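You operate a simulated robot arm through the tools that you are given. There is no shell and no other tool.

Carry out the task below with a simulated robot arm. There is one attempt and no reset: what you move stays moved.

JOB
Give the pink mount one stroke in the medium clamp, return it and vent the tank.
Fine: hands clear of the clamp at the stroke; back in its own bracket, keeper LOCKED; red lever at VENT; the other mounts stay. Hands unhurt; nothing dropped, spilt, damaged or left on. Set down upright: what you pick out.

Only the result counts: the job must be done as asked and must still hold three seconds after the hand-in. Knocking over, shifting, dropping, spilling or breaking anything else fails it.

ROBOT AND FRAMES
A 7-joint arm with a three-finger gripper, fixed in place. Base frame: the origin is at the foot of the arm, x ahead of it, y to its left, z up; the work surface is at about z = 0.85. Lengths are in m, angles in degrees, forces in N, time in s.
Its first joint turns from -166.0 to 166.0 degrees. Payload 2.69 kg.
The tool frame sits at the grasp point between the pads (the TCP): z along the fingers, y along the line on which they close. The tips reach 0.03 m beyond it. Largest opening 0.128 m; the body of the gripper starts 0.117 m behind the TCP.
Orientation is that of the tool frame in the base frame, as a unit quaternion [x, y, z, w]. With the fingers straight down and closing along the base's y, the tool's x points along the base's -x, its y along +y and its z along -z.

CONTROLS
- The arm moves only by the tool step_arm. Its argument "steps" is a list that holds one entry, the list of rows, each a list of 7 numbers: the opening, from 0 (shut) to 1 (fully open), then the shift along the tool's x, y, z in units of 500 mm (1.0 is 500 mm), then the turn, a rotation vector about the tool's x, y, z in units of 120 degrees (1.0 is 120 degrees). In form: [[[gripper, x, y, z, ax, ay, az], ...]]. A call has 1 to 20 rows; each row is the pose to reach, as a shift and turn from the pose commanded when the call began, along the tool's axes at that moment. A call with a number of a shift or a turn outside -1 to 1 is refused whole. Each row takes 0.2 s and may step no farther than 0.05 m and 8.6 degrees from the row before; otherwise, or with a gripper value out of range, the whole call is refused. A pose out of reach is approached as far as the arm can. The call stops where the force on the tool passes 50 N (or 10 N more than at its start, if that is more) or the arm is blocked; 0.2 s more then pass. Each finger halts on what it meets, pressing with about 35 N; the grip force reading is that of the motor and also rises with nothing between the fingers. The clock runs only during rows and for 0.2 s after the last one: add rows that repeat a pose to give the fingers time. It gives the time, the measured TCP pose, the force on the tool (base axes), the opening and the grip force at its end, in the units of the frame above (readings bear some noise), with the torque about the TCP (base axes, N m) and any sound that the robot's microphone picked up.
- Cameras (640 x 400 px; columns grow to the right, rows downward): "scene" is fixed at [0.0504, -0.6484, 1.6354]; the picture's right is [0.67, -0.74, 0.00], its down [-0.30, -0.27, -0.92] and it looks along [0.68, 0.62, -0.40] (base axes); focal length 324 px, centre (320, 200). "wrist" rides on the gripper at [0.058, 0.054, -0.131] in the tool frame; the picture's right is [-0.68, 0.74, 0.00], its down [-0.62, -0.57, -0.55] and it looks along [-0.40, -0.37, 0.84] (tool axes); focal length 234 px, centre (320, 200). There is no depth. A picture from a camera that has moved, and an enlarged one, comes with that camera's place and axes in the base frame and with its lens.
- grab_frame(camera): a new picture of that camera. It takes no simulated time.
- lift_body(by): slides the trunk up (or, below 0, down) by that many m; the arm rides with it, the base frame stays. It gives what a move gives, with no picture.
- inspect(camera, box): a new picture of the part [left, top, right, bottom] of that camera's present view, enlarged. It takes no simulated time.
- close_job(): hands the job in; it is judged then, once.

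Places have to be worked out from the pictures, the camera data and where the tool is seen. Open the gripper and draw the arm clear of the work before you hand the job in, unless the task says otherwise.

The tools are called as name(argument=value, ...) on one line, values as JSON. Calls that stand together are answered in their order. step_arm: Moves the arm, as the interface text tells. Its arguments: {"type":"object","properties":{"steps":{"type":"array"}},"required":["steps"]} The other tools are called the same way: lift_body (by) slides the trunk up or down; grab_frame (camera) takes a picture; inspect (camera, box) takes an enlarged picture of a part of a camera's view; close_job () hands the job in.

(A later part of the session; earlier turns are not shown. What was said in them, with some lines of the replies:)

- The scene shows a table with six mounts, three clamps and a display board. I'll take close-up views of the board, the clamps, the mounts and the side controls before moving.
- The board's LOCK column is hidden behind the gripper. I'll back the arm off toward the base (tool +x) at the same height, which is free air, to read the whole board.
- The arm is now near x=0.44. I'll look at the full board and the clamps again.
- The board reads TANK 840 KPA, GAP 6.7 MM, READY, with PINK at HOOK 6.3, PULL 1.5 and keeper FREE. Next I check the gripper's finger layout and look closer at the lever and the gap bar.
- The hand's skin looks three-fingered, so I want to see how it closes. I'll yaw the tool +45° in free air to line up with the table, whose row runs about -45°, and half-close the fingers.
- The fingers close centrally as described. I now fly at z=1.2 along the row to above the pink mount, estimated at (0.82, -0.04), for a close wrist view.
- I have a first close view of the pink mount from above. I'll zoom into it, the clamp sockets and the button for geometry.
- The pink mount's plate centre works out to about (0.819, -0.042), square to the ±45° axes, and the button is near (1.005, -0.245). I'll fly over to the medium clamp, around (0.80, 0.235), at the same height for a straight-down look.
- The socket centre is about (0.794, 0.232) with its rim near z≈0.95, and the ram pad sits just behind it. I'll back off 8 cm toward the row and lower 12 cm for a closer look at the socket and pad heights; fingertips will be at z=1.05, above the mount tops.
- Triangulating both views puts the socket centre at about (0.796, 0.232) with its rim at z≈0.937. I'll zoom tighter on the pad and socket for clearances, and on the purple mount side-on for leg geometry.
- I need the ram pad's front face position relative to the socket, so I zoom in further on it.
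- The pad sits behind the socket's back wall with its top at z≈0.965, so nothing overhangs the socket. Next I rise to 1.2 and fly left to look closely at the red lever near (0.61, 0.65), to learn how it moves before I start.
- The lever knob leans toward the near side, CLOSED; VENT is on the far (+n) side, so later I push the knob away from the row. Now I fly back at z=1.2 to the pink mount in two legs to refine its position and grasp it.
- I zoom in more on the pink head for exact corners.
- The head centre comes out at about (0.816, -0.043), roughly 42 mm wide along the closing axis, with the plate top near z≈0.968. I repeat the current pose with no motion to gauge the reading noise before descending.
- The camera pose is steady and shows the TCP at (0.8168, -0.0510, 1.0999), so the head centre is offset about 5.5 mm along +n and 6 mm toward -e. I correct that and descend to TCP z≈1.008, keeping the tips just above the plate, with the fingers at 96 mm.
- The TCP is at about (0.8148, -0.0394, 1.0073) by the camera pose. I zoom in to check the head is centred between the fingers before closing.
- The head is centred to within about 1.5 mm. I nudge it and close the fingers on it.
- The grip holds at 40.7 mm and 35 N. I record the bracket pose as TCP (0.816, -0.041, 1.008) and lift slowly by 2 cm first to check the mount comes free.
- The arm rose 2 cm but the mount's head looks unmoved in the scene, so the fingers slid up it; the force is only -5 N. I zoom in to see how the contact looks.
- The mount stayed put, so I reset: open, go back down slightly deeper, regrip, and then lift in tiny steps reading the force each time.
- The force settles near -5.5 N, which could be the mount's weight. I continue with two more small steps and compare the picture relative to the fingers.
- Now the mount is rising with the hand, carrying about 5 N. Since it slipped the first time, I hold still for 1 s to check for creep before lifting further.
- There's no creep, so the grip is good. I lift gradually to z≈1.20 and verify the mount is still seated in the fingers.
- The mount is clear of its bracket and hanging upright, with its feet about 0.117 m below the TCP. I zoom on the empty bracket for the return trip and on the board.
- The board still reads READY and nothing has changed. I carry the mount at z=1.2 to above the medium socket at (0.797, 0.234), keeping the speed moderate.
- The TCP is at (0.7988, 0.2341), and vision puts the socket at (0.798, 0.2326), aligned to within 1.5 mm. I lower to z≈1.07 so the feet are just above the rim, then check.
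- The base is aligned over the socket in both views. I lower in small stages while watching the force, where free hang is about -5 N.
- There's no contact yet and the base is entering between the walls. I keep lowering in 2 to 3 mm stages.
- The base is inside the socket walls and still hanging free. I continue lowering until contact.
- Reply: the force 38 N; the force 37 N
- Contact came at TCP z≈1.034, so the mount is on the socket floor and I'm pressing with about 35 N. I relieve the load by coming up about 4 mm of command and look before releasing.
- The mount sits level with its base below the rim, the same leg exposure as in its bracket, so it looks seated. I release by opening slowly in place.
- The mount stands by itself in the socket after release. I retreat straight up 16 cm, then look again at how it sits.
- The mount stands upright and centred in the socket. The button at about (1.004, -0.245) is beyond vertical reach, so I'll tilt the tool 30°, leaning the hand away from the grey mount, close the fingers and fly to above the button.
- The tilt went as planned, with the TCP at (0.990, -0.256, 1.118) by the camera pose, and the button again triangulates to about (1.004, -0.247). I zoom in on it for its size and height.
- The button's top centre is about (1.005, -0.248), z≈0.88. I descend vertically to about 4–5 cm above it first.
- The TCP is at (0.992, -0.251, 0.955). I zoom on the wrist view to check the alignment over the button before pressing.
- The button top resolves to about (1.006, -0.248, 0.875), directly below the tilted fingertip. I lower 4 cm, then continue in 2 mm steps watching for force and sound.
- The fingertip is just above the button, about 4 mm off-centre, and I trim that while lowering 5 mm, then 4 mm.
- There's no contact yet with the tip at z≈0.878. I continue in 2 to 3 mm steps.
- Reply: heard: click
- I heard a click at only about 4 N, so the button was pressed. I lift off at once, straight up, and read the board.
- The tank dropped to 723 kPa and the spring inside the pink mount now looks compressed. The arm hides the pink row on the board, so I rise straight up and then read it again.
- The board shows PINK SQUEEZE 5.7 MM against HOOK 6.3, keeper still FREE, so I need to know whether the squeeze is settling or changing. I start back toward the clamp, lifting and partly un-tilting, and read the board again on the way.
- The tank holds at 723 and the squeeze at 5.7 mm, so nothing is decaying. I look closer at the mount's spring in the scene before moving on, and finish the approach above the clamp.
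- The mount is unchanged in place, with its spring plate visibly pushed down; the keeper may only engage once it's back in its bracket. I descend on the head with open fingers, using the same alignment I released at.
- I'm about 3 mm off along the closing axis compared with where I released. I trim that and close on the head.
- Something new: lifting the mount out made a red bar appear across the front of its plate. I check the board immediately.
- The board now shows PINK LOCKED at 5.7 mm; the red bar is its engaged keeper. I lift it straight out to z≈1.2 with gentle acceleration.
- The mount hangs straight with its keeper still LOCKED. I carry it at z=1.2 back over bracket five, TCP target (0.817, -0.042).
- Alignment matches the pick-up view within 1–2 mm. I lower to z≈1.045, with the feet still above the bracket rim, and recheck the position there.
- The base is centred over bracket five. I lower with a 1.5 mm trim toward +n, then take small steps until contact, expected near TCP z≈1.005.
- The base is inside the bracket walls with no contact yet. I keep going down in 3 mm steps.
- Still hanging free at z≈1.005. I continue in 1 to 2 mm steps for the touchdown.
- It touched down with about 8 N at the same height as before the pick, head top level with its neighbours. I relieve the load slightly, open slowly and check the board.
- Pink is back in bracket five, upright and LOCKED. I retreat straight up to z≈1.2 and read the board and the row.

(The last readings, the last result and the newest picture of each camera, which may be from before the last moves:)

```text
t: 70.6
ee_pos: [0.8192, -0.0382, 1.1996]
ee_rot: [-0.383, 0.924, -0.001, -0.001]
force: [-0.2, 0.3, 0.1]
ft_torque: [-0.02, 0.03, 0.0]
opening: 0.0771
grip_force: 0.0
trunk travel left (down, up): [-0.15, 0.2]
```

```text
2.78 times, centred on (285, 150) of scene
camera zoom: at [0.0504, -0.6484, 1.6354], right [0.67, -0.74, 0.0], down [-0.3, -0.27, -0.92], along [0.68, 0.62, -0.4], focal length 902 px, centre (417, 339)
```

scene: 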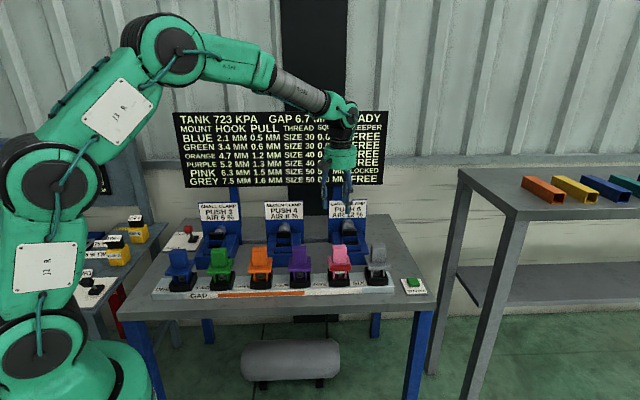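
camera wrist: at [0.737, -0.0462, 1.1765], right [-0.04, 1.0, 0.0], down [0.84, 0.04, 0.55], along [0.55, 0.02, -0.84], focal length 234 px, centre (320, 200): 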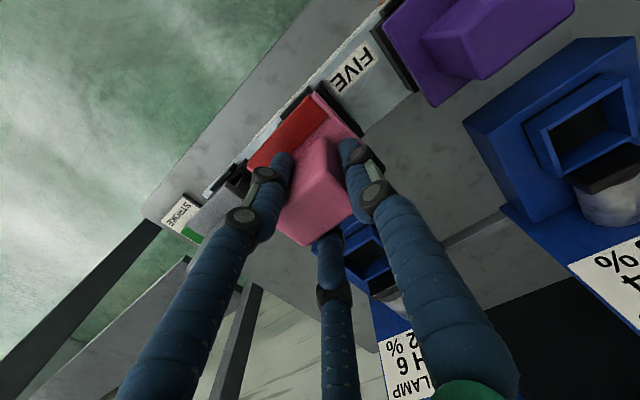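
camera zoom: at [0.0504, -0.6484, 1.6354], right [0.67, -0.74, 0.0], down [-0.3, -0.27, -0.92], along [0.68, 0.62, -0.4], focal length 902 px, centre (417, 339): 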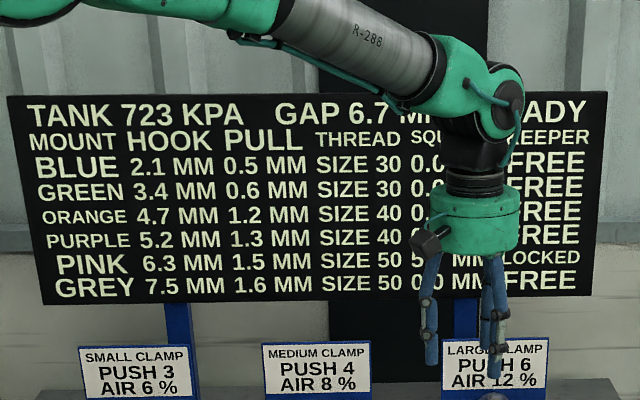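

Everything at the row is good. Next is the vent lever: the knob is near (0.590, 0.625, 0.93), close to the small clamp's back plate, so I'll approach with closed fingers and a 20° lean away from that plate. I fly there in two legs at z=1.2.

step_arm(steps=[[[0.4, -0.03, 0.08, 0, 0, 0, 0], [0.2, -0.06, 0.16, 0, 0, 0, 0], [0.0, -0.09, 0.24, 0, 0, 0, 0], [0.0, -0.12, 0.32, 0, 0, 0, 0], [0.0, -0.15, 0.4, 0, 0, 0, 0], [0.0, -0.18, 0.48, 0, 0, 0, 0], [0.0, -0.215, 0.56, 0, 0, 0, 0], [0.0, -0.25, 0.64, 0, 0, 0, 0]]])

step_arm(steps=[[[0.0, -0.032, 0.08, 0, 0.0208, 0, 0], [0.0, -0.064, 0.16, 0, 0.0417, 0, 0], [0.0, -0.096, 0.24, 0, 0.0625, 0, 0], [0.0, -0.128, 0.32, 0, 0.0833, 0, 0], [0.0, -0.16, 0.4, 0, 0.1042, 0, 0], [0.0, -0.192, 0.48, 0, 0.125, 0, 0], [0.0, -0.224, 0.56, 0, 0.1458, 0, 0], [0.0, -0.256, 0.641, 0, 0.1667, 0, 0], [0.0, -0.256, 0.641, 0, 0.1667, 0, 0]]])

grab_frame(camera="wrist")

grab_frame(camera="scene")

```text
t: 72.4
ee_pos: [0.6776, 0.2758, 1.2012]
ee_rot: [-0.383, 0.924, 0.0, 0.0]
force: [-0.7, -0.2, 0.5]
ft_torque: [0.02, 0.02, 0.0]
opening: 0.0023
grip_force: 31.7
trunk travel left (down, up): [-0.15, 0.2]
```

```text
t: 74.4
ee_pos: [0.5416, 0.5937, 1.2026]
ee_rot: [-0.376, 0.91, -0.161, 0.067]
force: [-0.6, 1.5, 0.7]
ft_torque: [-0.1, -0.03, -0.01]
opening: 0.002
grip_force: 31.4
trunk travel left (down, up): [-0.15, 0.2]
```

```text
taken
camera wrist: at [0.4334, 0.6187, 1.3069], right [-0.01, 0.97, -0.25], down [0.68, 0.19, 0.71], along [0.73, -0.16, -0.66], focal length 234 px, centre (320, 200)
```

wrist: 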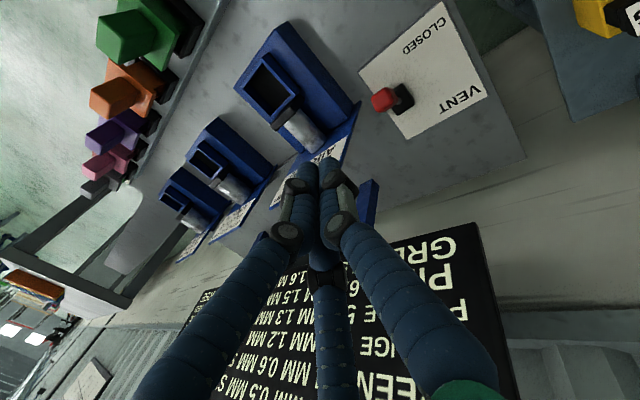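

```text
taken
```

scene: 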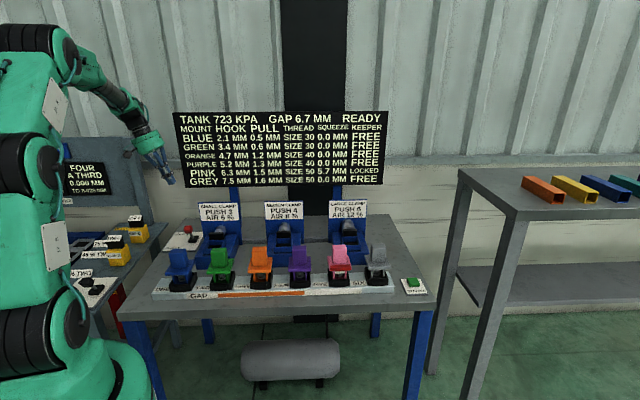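

The tilt is as planned and the board clearly shows PINK LOCKED. I zoom in on the lever to refine the knob's position.

inspect(camera="wrist", box=[340, 50, 460, 140])

inspect(camera="scene", box=[150, 210, 230, 265])

```text
4.44 times, centred on (400, 95) of wrist
camera zoom: at [0.4334, 0.6187, 1.3069], right [-0.01, 0.97, -0.25], down [0.68, 0.19, 0.71], along [0.73, -0.16, -0.66], focal length 1041 px, centre (-36, 667)
```

zoom: 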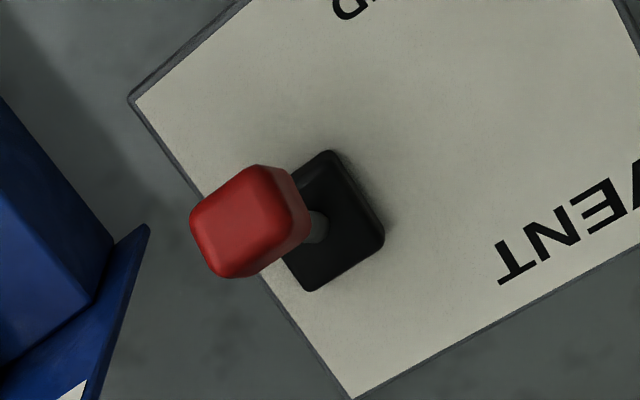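

```text
7.27 times, centred on (190, 238) of scene
camera zoom: at [0.0504, -0.6484, 1.6354], right [0.67, -0.74, 0.0], down [-0.3, -0.27, -0.92], along [0.68, 0.62, -0.4], focal length 2358 px, centre (1266, -73)
```

zoom: 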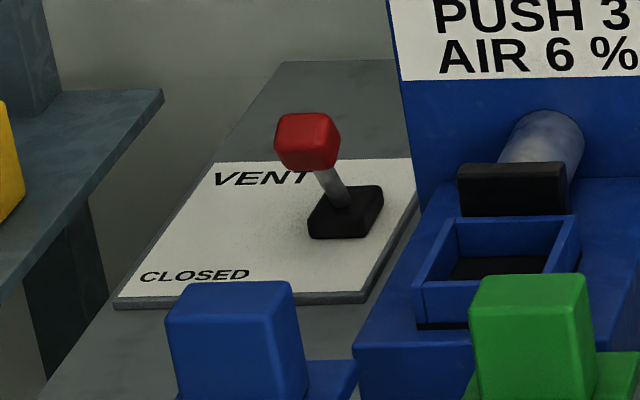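

The knob triangulates to about (0.585, 0.624, 0.949) and the lever's foot to (0.612, 0.658). I descend straight down in front of the knob, on the CLOSED side 5.5 cm short of it, with the tip going to z≈0.925.

step_arm(steps=[[[0.0, 0.0008, 0.0238, 0.0672, 0, 0, 0], [0.0, 0.0016, 0.0476, 0.1344, 0, 0, 0], [0.0, 0.0024, 0.0714, 0.2016, 0, 0, 0], [0.0, 0.0032, 0.0952, 0.2688, 0, 0, 0], [0.0, 0.004, 0.119, 0.336, 0, 0, 0], [0.0, 0.0048, 0.1428, 0.4032, 0, 0, 0], [0.0, 0.0056, 0.1666, 0.4704, 0, 0, 0], [0.0, 0.0056, 0.1666, 0.4704, 0, 0, 0]]])

grab_frame(camera="wrist")

inspect(camera="scene", box=[140, 180, 240, 270])

```text
t: 76.2
ee_pos: [0.5419, 0.5852, 0.9484]
ee_rot: [-0.377, 0.91, -0.16, 0.066]
force: [0.4, -0.6, -0.7]
ft_torque: [-0.04, 0.01, -0.01]
opening: 0.0023
grip_force: 31.6
trunk travel left (down, up): [-0.15, 0.2]
```

```text
taken
camera wrist: at [0.4352, 0.6112, 1.0542], right [-0.01, 0.97, -0.25], down [0.68, 0.19, 0.71], along [0.73, -0.16, -0.66], focal length 234 px, centre (320, 200)
```

wrist: 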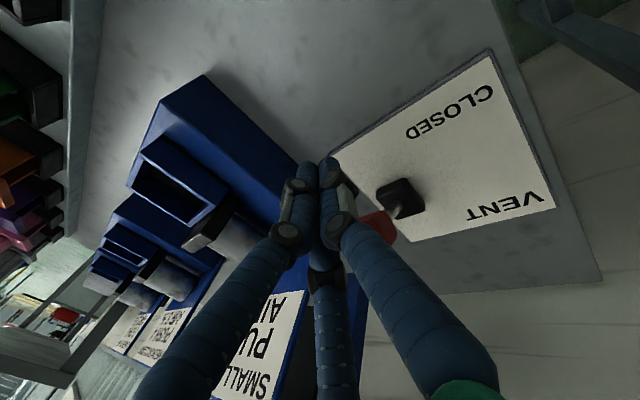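

```text
4.44 times, centred on (190, 225) of scene
camera zoom: at [0.0504, -0.6484, 1.6354], right [0.67, -0.74, 0.0], down [-0.3, -0.27, -0.92], along [0.68, 0.62, -0.4], focal length 1441 px, centre (898, 89)
```

zoom: 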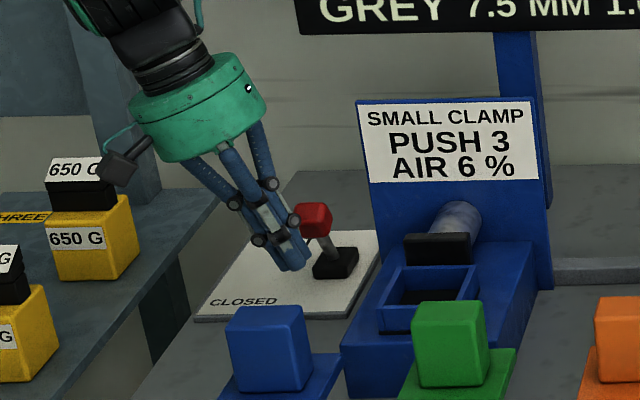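

The fingers are in front of the knob, lined up with it along e, and clear of the clamp plate. I push along +n (tool -x) in stages, watching force.

step_arm(steps=[[[0.0, -0.02, 0, 0, 0, 0, 0], [0.0, -0.04, 0, 0, 0, 0, 0], [0.0, -0.06, 0, 0, 0, 0, 0], [0.0, -0.075, 0, 0, 0, 0, 0]]])

inspect(camera="scene", box=[140, 180, 240, 270])

inspect(camera="wrist", box=[260, 120, 460, 250])

```text
t: 77.2
ee_pos: [0.5698, 0.6139, 0.9501]
ee_rot: [-0.377, 0.91, -0.16, 0.067]
force: [-1.3, -0.6, 0.1]
ft_torque: [-0.03, 0.01, -0.01]
opening: 0.0019
grip_force: 31.2
trunk travel left (down, up): [-0.15, 0.2]
```

```text
4.44 times, centred on (190, 225) of scene
camera zoom: at [0.0504, -0.6484, 1.6354], right [0.67, -0.74, 0.0], down [-0.3, -0.27, -0.92], along [0.68, 0.62, -0.4], focal length 1441 px, centre (898, 89)
```

zoom: 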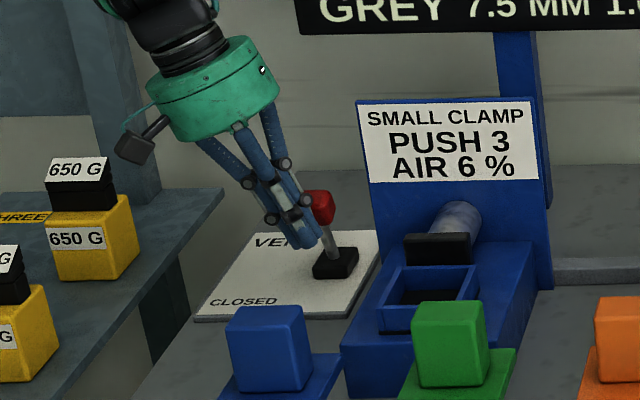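

```text
3.08 times, centred on (360, 185) of wrist
camera zoom: at [0.4625, 0.6405, 1.0552], right [-0.01, 0.97, -0.25], down [0.68, 0.19, 0.71], along [0.73, -0.16, -0.66], focal length 720 px, centre (197, 246)
```

zoom: 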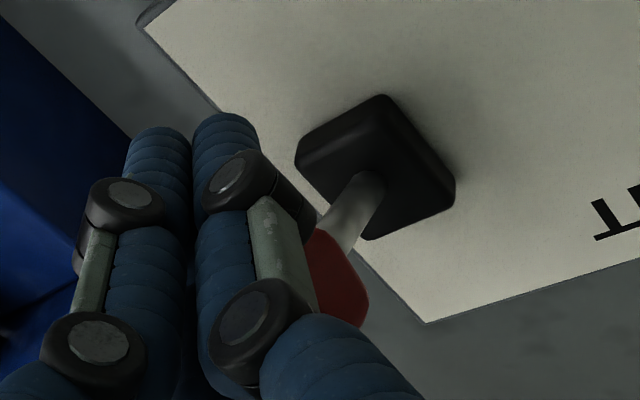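

The knob is moving with the fingers under almost no force. I continue pushing along +n in 2 cm stages.

step_arm(steps=[[[0.0, -0.02, 0, 0, 0, 0, 0], [0.0, -0.04, 0, 0, 0, 0, 0]]])

inspect(camera="scene", box=[140, 180, 240, 270])

step_arm(steps=[[[0.0, -0.02, 0, 0, 0, 0, 0], [0.0, -0.04, 0, 0, 0, 0, 0]]])

inspect(camera="scene", box=[140, 180, 240, 270])

inspect(camera="wrist", box=[260, 120, 460, 250])

```text
t: 77.8
ee_pos: [0.5838, 0.6277, 0.9497]
ee_rot: [-0.377, 0.91, -0.16, 0.067]
force: [-0.2, -0.1, 0.3]
ft_torque: [0.04, -0.01, 0.0]
opening: 0.0022
grip_force: 31.3
trunk travel left (down, up): [-0.15, 0.2]
```

```text
4.44 times, centred on (190, 225) of scene
camera zoom: at [0.0504, -0.6484, 1.6354], right [0.67, -0.74, 0.0], down [-0.3, -0.27, -0.92], along [0.68, 0.62, -0.4], focal length 1441 px, centre (898, 89)
```

zoom: 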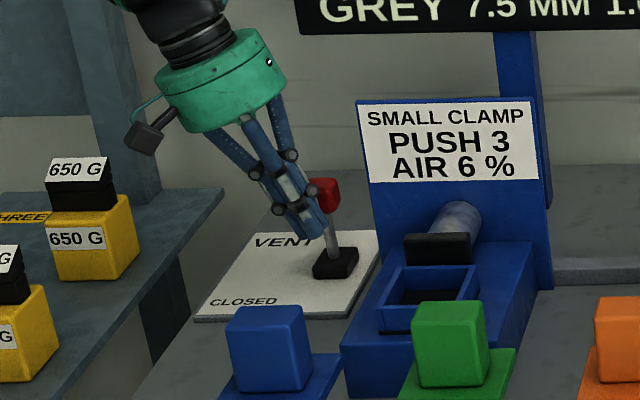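

```text
t: 78.4
ee_pos: [0.5977, 0.6436, 0.9507]
ee_rot: [-0.376, 0.91, -0.161, 0.066]
force: [-0.2, 0.1, -0.5]
ft_torque: [0.01, -0.01, 0.0]
opening: 0.0024
grip_force: 31.1
trunk travel left (down, up): [-0.15, 0.2]
```

```text
4.44 times, centred on (190, 225) of scene
camera zoom: at [0.0504, -0.6484, 1.6354], right [0.67, -0.74, 0.0], down [-0.3, -0.27, -0.92], along [0.68, 0.62, -0.4], focal length 1441 px, centre (898, 89)
```

zoom: 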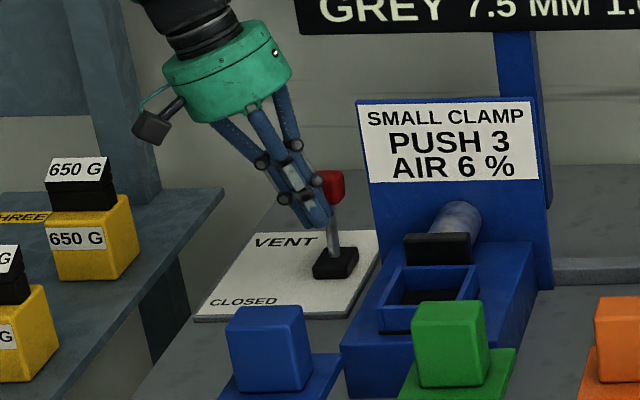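

```text
3.08 times, centred on (360, 185) of wrist
camera zoom: at [0.4895, 0.6696, 1.056], right [-0.01, 0.97, -0.25], down [0.68, 0.19, 0.71], along [0.73, -0.16, -0.66], focal length 720 px, centre (197, 246)
```

zoom: 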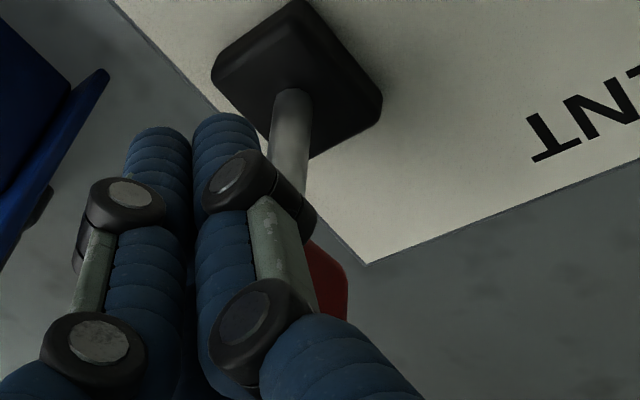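

The lever is now past upright and following the fingers. I continue the push toward VENT.

step_arm(steps=[[[0.0, -0.02, 0, 0, 0, 0, 0], [0.0, -0.04, 0, 0, 0, 0, 0]]])

inspect(camera="scene", box=[140, 180, 240, 270])

step_arm(steps=[[[0.0, -0.02, 0, 0, 0, 0, 0], [0.0, -0.03, 0, 0, 0, 0, 0]]])

inspect(camera="scene", box=[140, 180, 240, 270])

inspect(camera="scene", box=[170, 105, 400, 195])

```text
t: 79.0
ee_pos: [0.6124, 0.6577, 0.9506]
ee_rot: [-0.377, 0.91, -0.16, 0.067]
force: [0.5, -0.7, 0.2]
ft_torque: [-0.01, -0.01, 0.02]
opening: 0.0018
grip_force: 31.6
trunk travel left (down, up): [-0.15, 0.2]
```

```text
4.44 times, centred on (190, 225) of scene
camera zoom: at [0.0504, -0.6484, 1.6354], right [0.67, -0.74, 0.0], down [-0.3, -0.27, -0.92], along [0.68, 0.62, -0.4], focal length 1441 px, centre (898, 89)
```

zoom: 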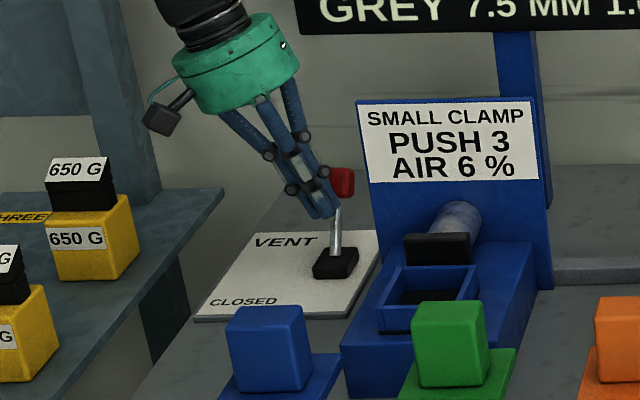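

```text
t: 79.6
ee_pos: [0.616, 0.6624, 0.9486]
ee_rot: [-0.375, 0.91, -0.164, 0.06]
force: [-17.0, -15.5, 6.9]
ft_torque: [-0.35, 0.06, -0.23]
opening: 0.0021
grip_force: 31.2
trunk travel left (down, up): [-0.15, 0.2]
stopped in row 2: the force on the tool passed its limit at 59 N (the readings are from after the stop); the commanded pose is now the measured one
```

```text
4.44 times, centred on (190, 225) of scene
camera zoom: at [0.0504, -0.6484, 1.6354], right [0.67, -0.74, 0.0], down [-0.3, -0.27, -0.92], along [0.68, 0.62, -0.4], focal length 1441 px, centre (898, 89)
```

zoom: 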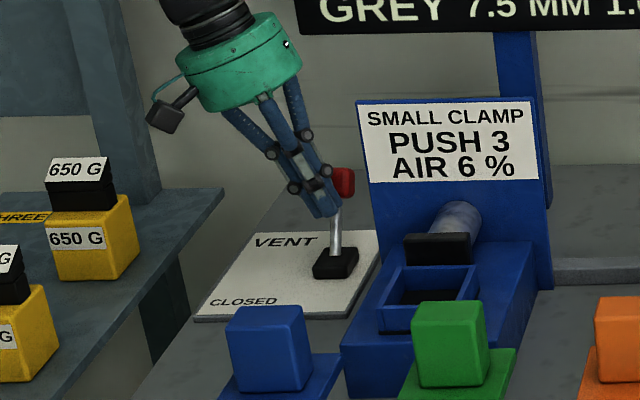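

```text
2.78 times, centred on (285, 150) of scene
camera zoom: at [0.0504, -0.6484, 1.6354], right [0.67, -0.74, 0.0], down [-0.3, -0.27, -0.92], along [0.68, 0.62, -0.4], focal length 902 px, centre (417, 339)
```

zoom: 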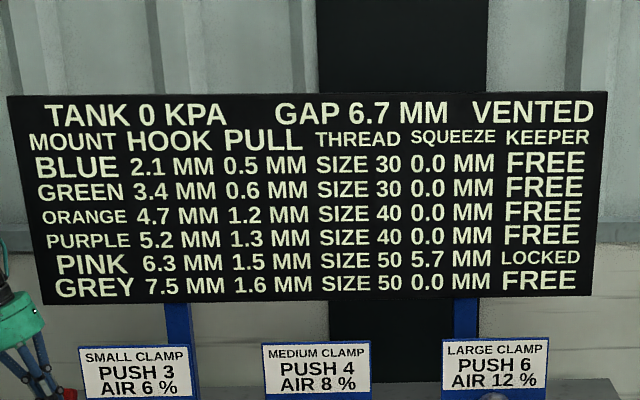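

The board reads TANK 0 KPA, VENTED, PINK LOCKED; the lever has reached its end stop. I back off along -n away from the knob and check that the lever stays.

step_arm(steps=[[[0.0, 0.01, 0, 0, 0, 0, 0], [0.0, 0.04, 0, 0, 0, 0, 0], [0.0, 0.08, 0, 0, 0, 0, 0], [0.0, 0.12, 0, 0, 0, 0, 0]]])

inspect(camera="scene", box=[140, 180, 240, 270])

grab_frame(camera="wrist")

```text
t: 80.6
ee_pos: [0.5776, 0.6228, 0.948]
ee_rot: [-0.376, 0.91, -0.163, 0.062]
force: [-0.6, 0.0, -0.4]
ft_torque: [-0.01, 0.01, -0.01]
opening: 0.0022
grip_force: 31.7
trunk travel left (down, up): [-0.15, 0.2]
```

```text
4.44 times, centred on (190, 225) of scene
camera zoom: at [0.0504, -0.6484, 1.6354], right [0.67, -0.74, 0.0], down [-0.3, -0.27, -0.92], along [0.68, 0.62, -0.4], focal length 1441 px, centre (898, 89)
```

zoom: 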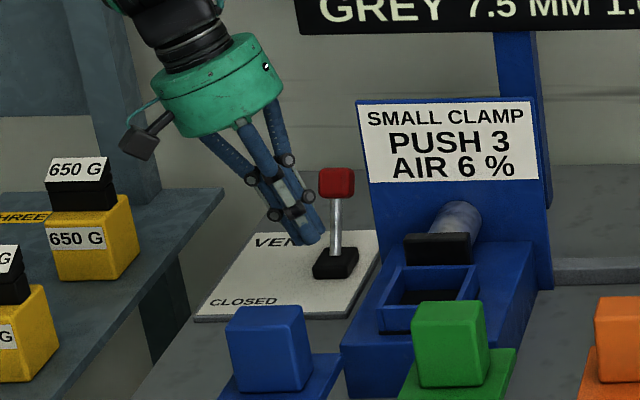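

```text
taken
camera wrist: at [0.4699, 0.6496, 1.0541], right [-0.01, 0.97, -0.26], down [0.68, 0.2, 0.7], along [0.73, -0.17, -0.66], focal length 234 px, centre (320, 200)
```

wrist: 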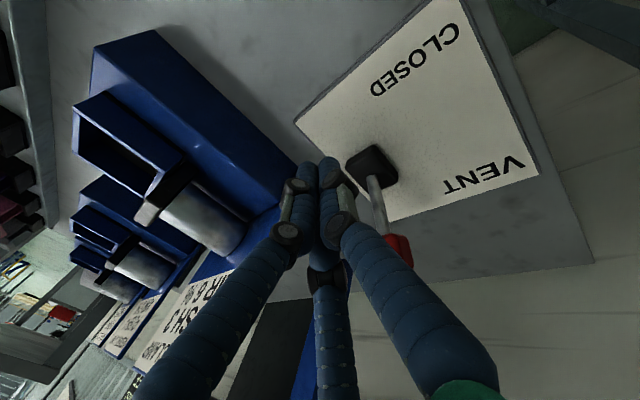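

The lever stays at VENT on its own. I rise straight up clear of everything, then level the tool and open the fingers.

step_arm(steps=[[[0.0, 0, -0.0286, -0.0783, 0, 0, 0], [0.0, 0, -0.0572, -0.1565, 0, 0, 0], [0.0, 0, -0.0858, -0.2348, 0, 0, 0], [0.0, 0, -0.1145, -0.313, 0, 0, 0], [0.0, 0, -0.1431, -0.3913, 0, 0, 0], [0.0, 0, -0.1717, -0.4695, 0, 0, 0]]])

step_arm(steps=[[[0.2, 0.04, 0, 0, -0.0238, 0, 0], [0.4, 0.08, 0, 0, -0.0476, 0, 0], [0.6, 0.12, 0, 0, -0.0714, 0, 0], [0.8, 0.16, 0, 0, -0.0952, 0, 0], [1.0, 0.2, 0, 0, -0.119, 0, 0], [1.0, 0.24, 0, 0, -0.1429, 0, 0], [1.0, 0.28, 0, 0, -0.1667, 0, 0], [1.0, 0.28, 0, 0, -0.1667, 0, 0]]])

grab_frame(camera="scene")

inspect(camera="scene", box=[170, 105, 400, 195])

inspect(camera="scene", box=[150, 195, 290, 310])

inspect(camera="scene", box=[280, 195, 440, 310])

```text
t: 82.0
ee_pos: [0.5796, 0.6218, 1.1996]
ee_rot: [-0.376, 0.91, -0.163, 0.061]
force: [0.6, 0.0, 0.5]
ft_torque: [0.0, 0.0, 0.0]
opening: 0.0019
grip_force: 31.4
trunk travel left (down, up): [-0.15, 0.2]
```

```text
t: 83.8
ee_pos: [0.4764, 0.5258, 1.2001]
ee_rot: [-0.382, 0.924, -0.003, -0.004]
force: [-0.6, -1.7, -0.6]
ft_torque: [0.02, -0.01, 0.02]
opening: 0.1279
grip_force: 0.0
trunk travel left (down, up): [-0.15, 0.2]
```

```text
taken
```

scene: 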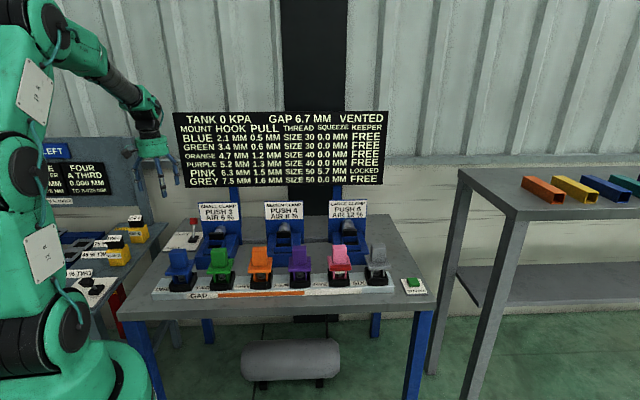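

```text
2.78 times, centred on (285, 150) of scene
camera zoom: at [0.0504, -0.6484, 1.6354], right [0.67, -0.74, 0.0], down [-0.3, -0.27, -0.92], along [0.68, 0.62, -0.4], focal length 902 px, centre (417, 339)
```

zoom: 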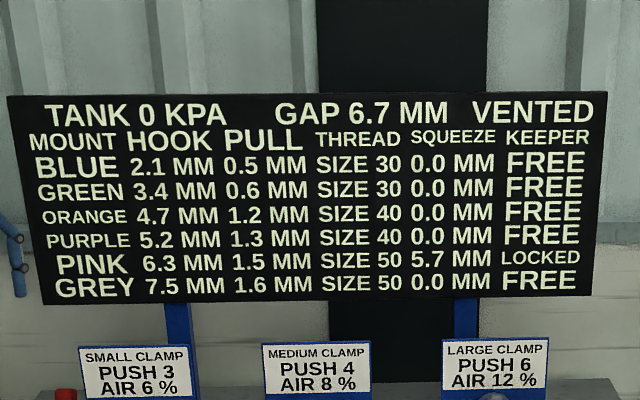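

```text
3.48 times, centred on (220, 252) of scene
camera zoom: at [0.0504, -0.6484, 1.6354], right [0.67, -0.74, 0.0], down [-0.3, -0.27, -0.92], along [0.68, 0.62, -0.4], focal length 1128 px, centre (668, 17)
```

zoom: 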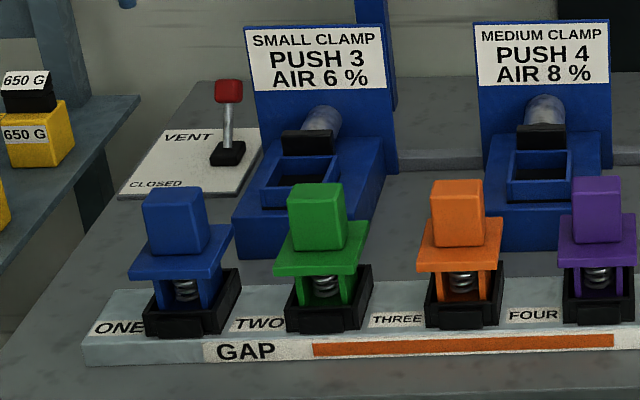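

```text
3.48 times, centred on (360, 252) of scene
camera zoom: at [0.0504, -0.6484, 1.6354], right [0.67, -0.74, 0.0], down [-0.3, -0.27, -0.92], along [0.68, 0.62, -0.4], focal length 1128 px, centre (181, 17)
```

zoom: 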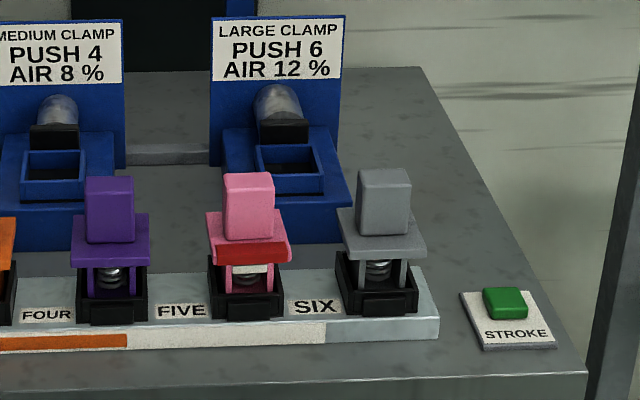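

The board shows VENTED, PINK LOCKED, the others FREE and unmoved; the clamp is empty, the lever is at VENT, and the hand is open and clear. I wait a moment to confirm it all holds.

step_arm(steps=[[[1.0, 0, 0, 0, 0, 0, 0], [1.0, 0, 0, 0, 0, 0, 0], [1.0, 0, 0, 0, 0, 0, 0], [1.0, 0, 0, 0, 0, 0, 0], [1.0, 0, 0, 0, 0, 0, 0], [1.0, 0, 0, 0, 0, 0, 0], [1.0, 0, 0, 0, 0, 0, 0], [1.0, 0, 0, 0, 0, 0, 0], [1.0, 0, 0, 0, 0, 0, 0], [1.0, 0, 0, 0, 0, 0, 0]]])

inspect(camera="scene", box=[150, 105, 400, 305])

inspect(camera="scene", box=[150, 210, 230, 265])

```text
t: 86.0
ee_pos: [0.4779, 0.5253, 1.2006]
ee_rot: [-0.381, 0.924, -0.002, -0.004]
force: [-0.4, 0.1, 0.2]
ft_torque: [-0.02, 0.02, 0.04]
opening: 0.1278
grip_force: 0.1
trunk travel left (down, up): [-0.15, 0.2]
```

```text
2.00 times, centred on (275, 205) of scene
camera zoom: at [0.0504, -0.6484, 1.6354], right [0.67, -0.74, 0.0], down [-0.3, -0.27, -0.92], along [0.68, 0.62, -0.4], focal length 648 px, centre (410, 190)
```

zoom: 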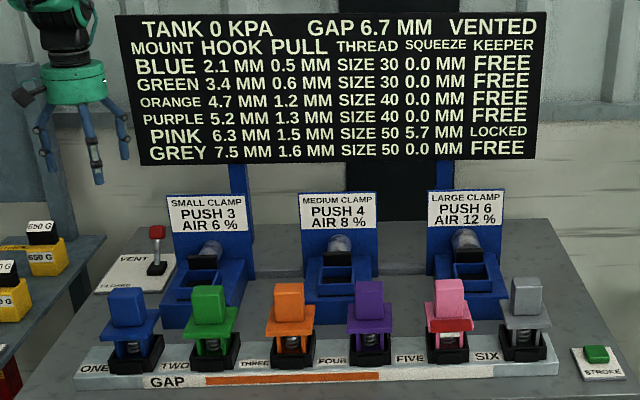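

```text
7.27 times, centred on (190, 238) of scene
camera zoom: at [0.0504, -0.6484, 1.6354], right [0.67, -0.74, 0.0], down [-0.3, -0.27, -0.92], along [0.68, 0.62, -0.4], focal length 2358 px, centre (1266, -73)
```

zoom: 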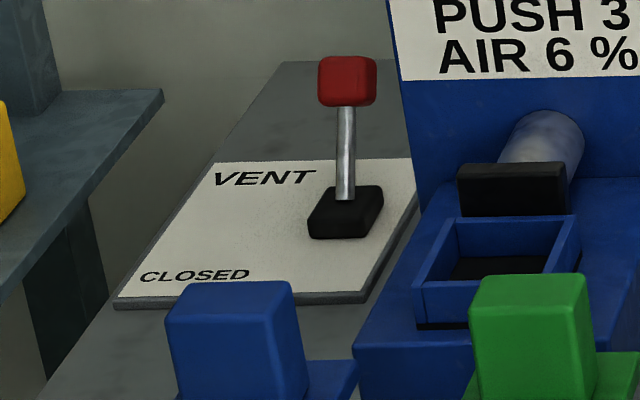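

Two seconds on, nothing has changed: tank vented at 0 kPa, pink upright in its bracket with its keeper LOCKED, lever at VENT, the other mounts in place, and the hand open and clear. I hand the job in.

close_job()

```text
The job is handed in.
```

The pink mount got its one stroke in the medium clamp, went back into bracket five with its keeper LOCKED, and the tank is vented. I've handed the job in.

- **Stroke:** one press of the green button (one click heard), with the hand over at the button and well away from the clamp. The board shows PINK SQUEEZE 5.7 MM. The tank fell from 840 to 723 kPa, about 14%, although the clamp's label says 8%; I don't know why.
- **Keeper:** it read FREE right after the stroke and turned to LOCKED as I lifted the mount out of the clamp. The squeeze is below the board's 6.3 mm HOOK figure for pink and GAP still reads 6.7 MM, but the keeper stayed LOCKED through the return and venting.
- **Return:** the mount is upright in its own bracket.
- **Vent:** the red lever is at VENT and the board reads TANK 0 KPA, VENTED. The lever reached its stop slightly before I expected, so the push peaked at 59 N. It stayed in place and looks undamaged.
- **Everything else:** the other five mounts didn't move, nothing was dropped, and the hand is open and clear. All of this was unchanged about two seconds later.

On the first lift the fingers slid up the mount's head without raising it, so I gripped again slightly lower. Setting it into the clamp, I pressed down with up to about 38 N before easing off.
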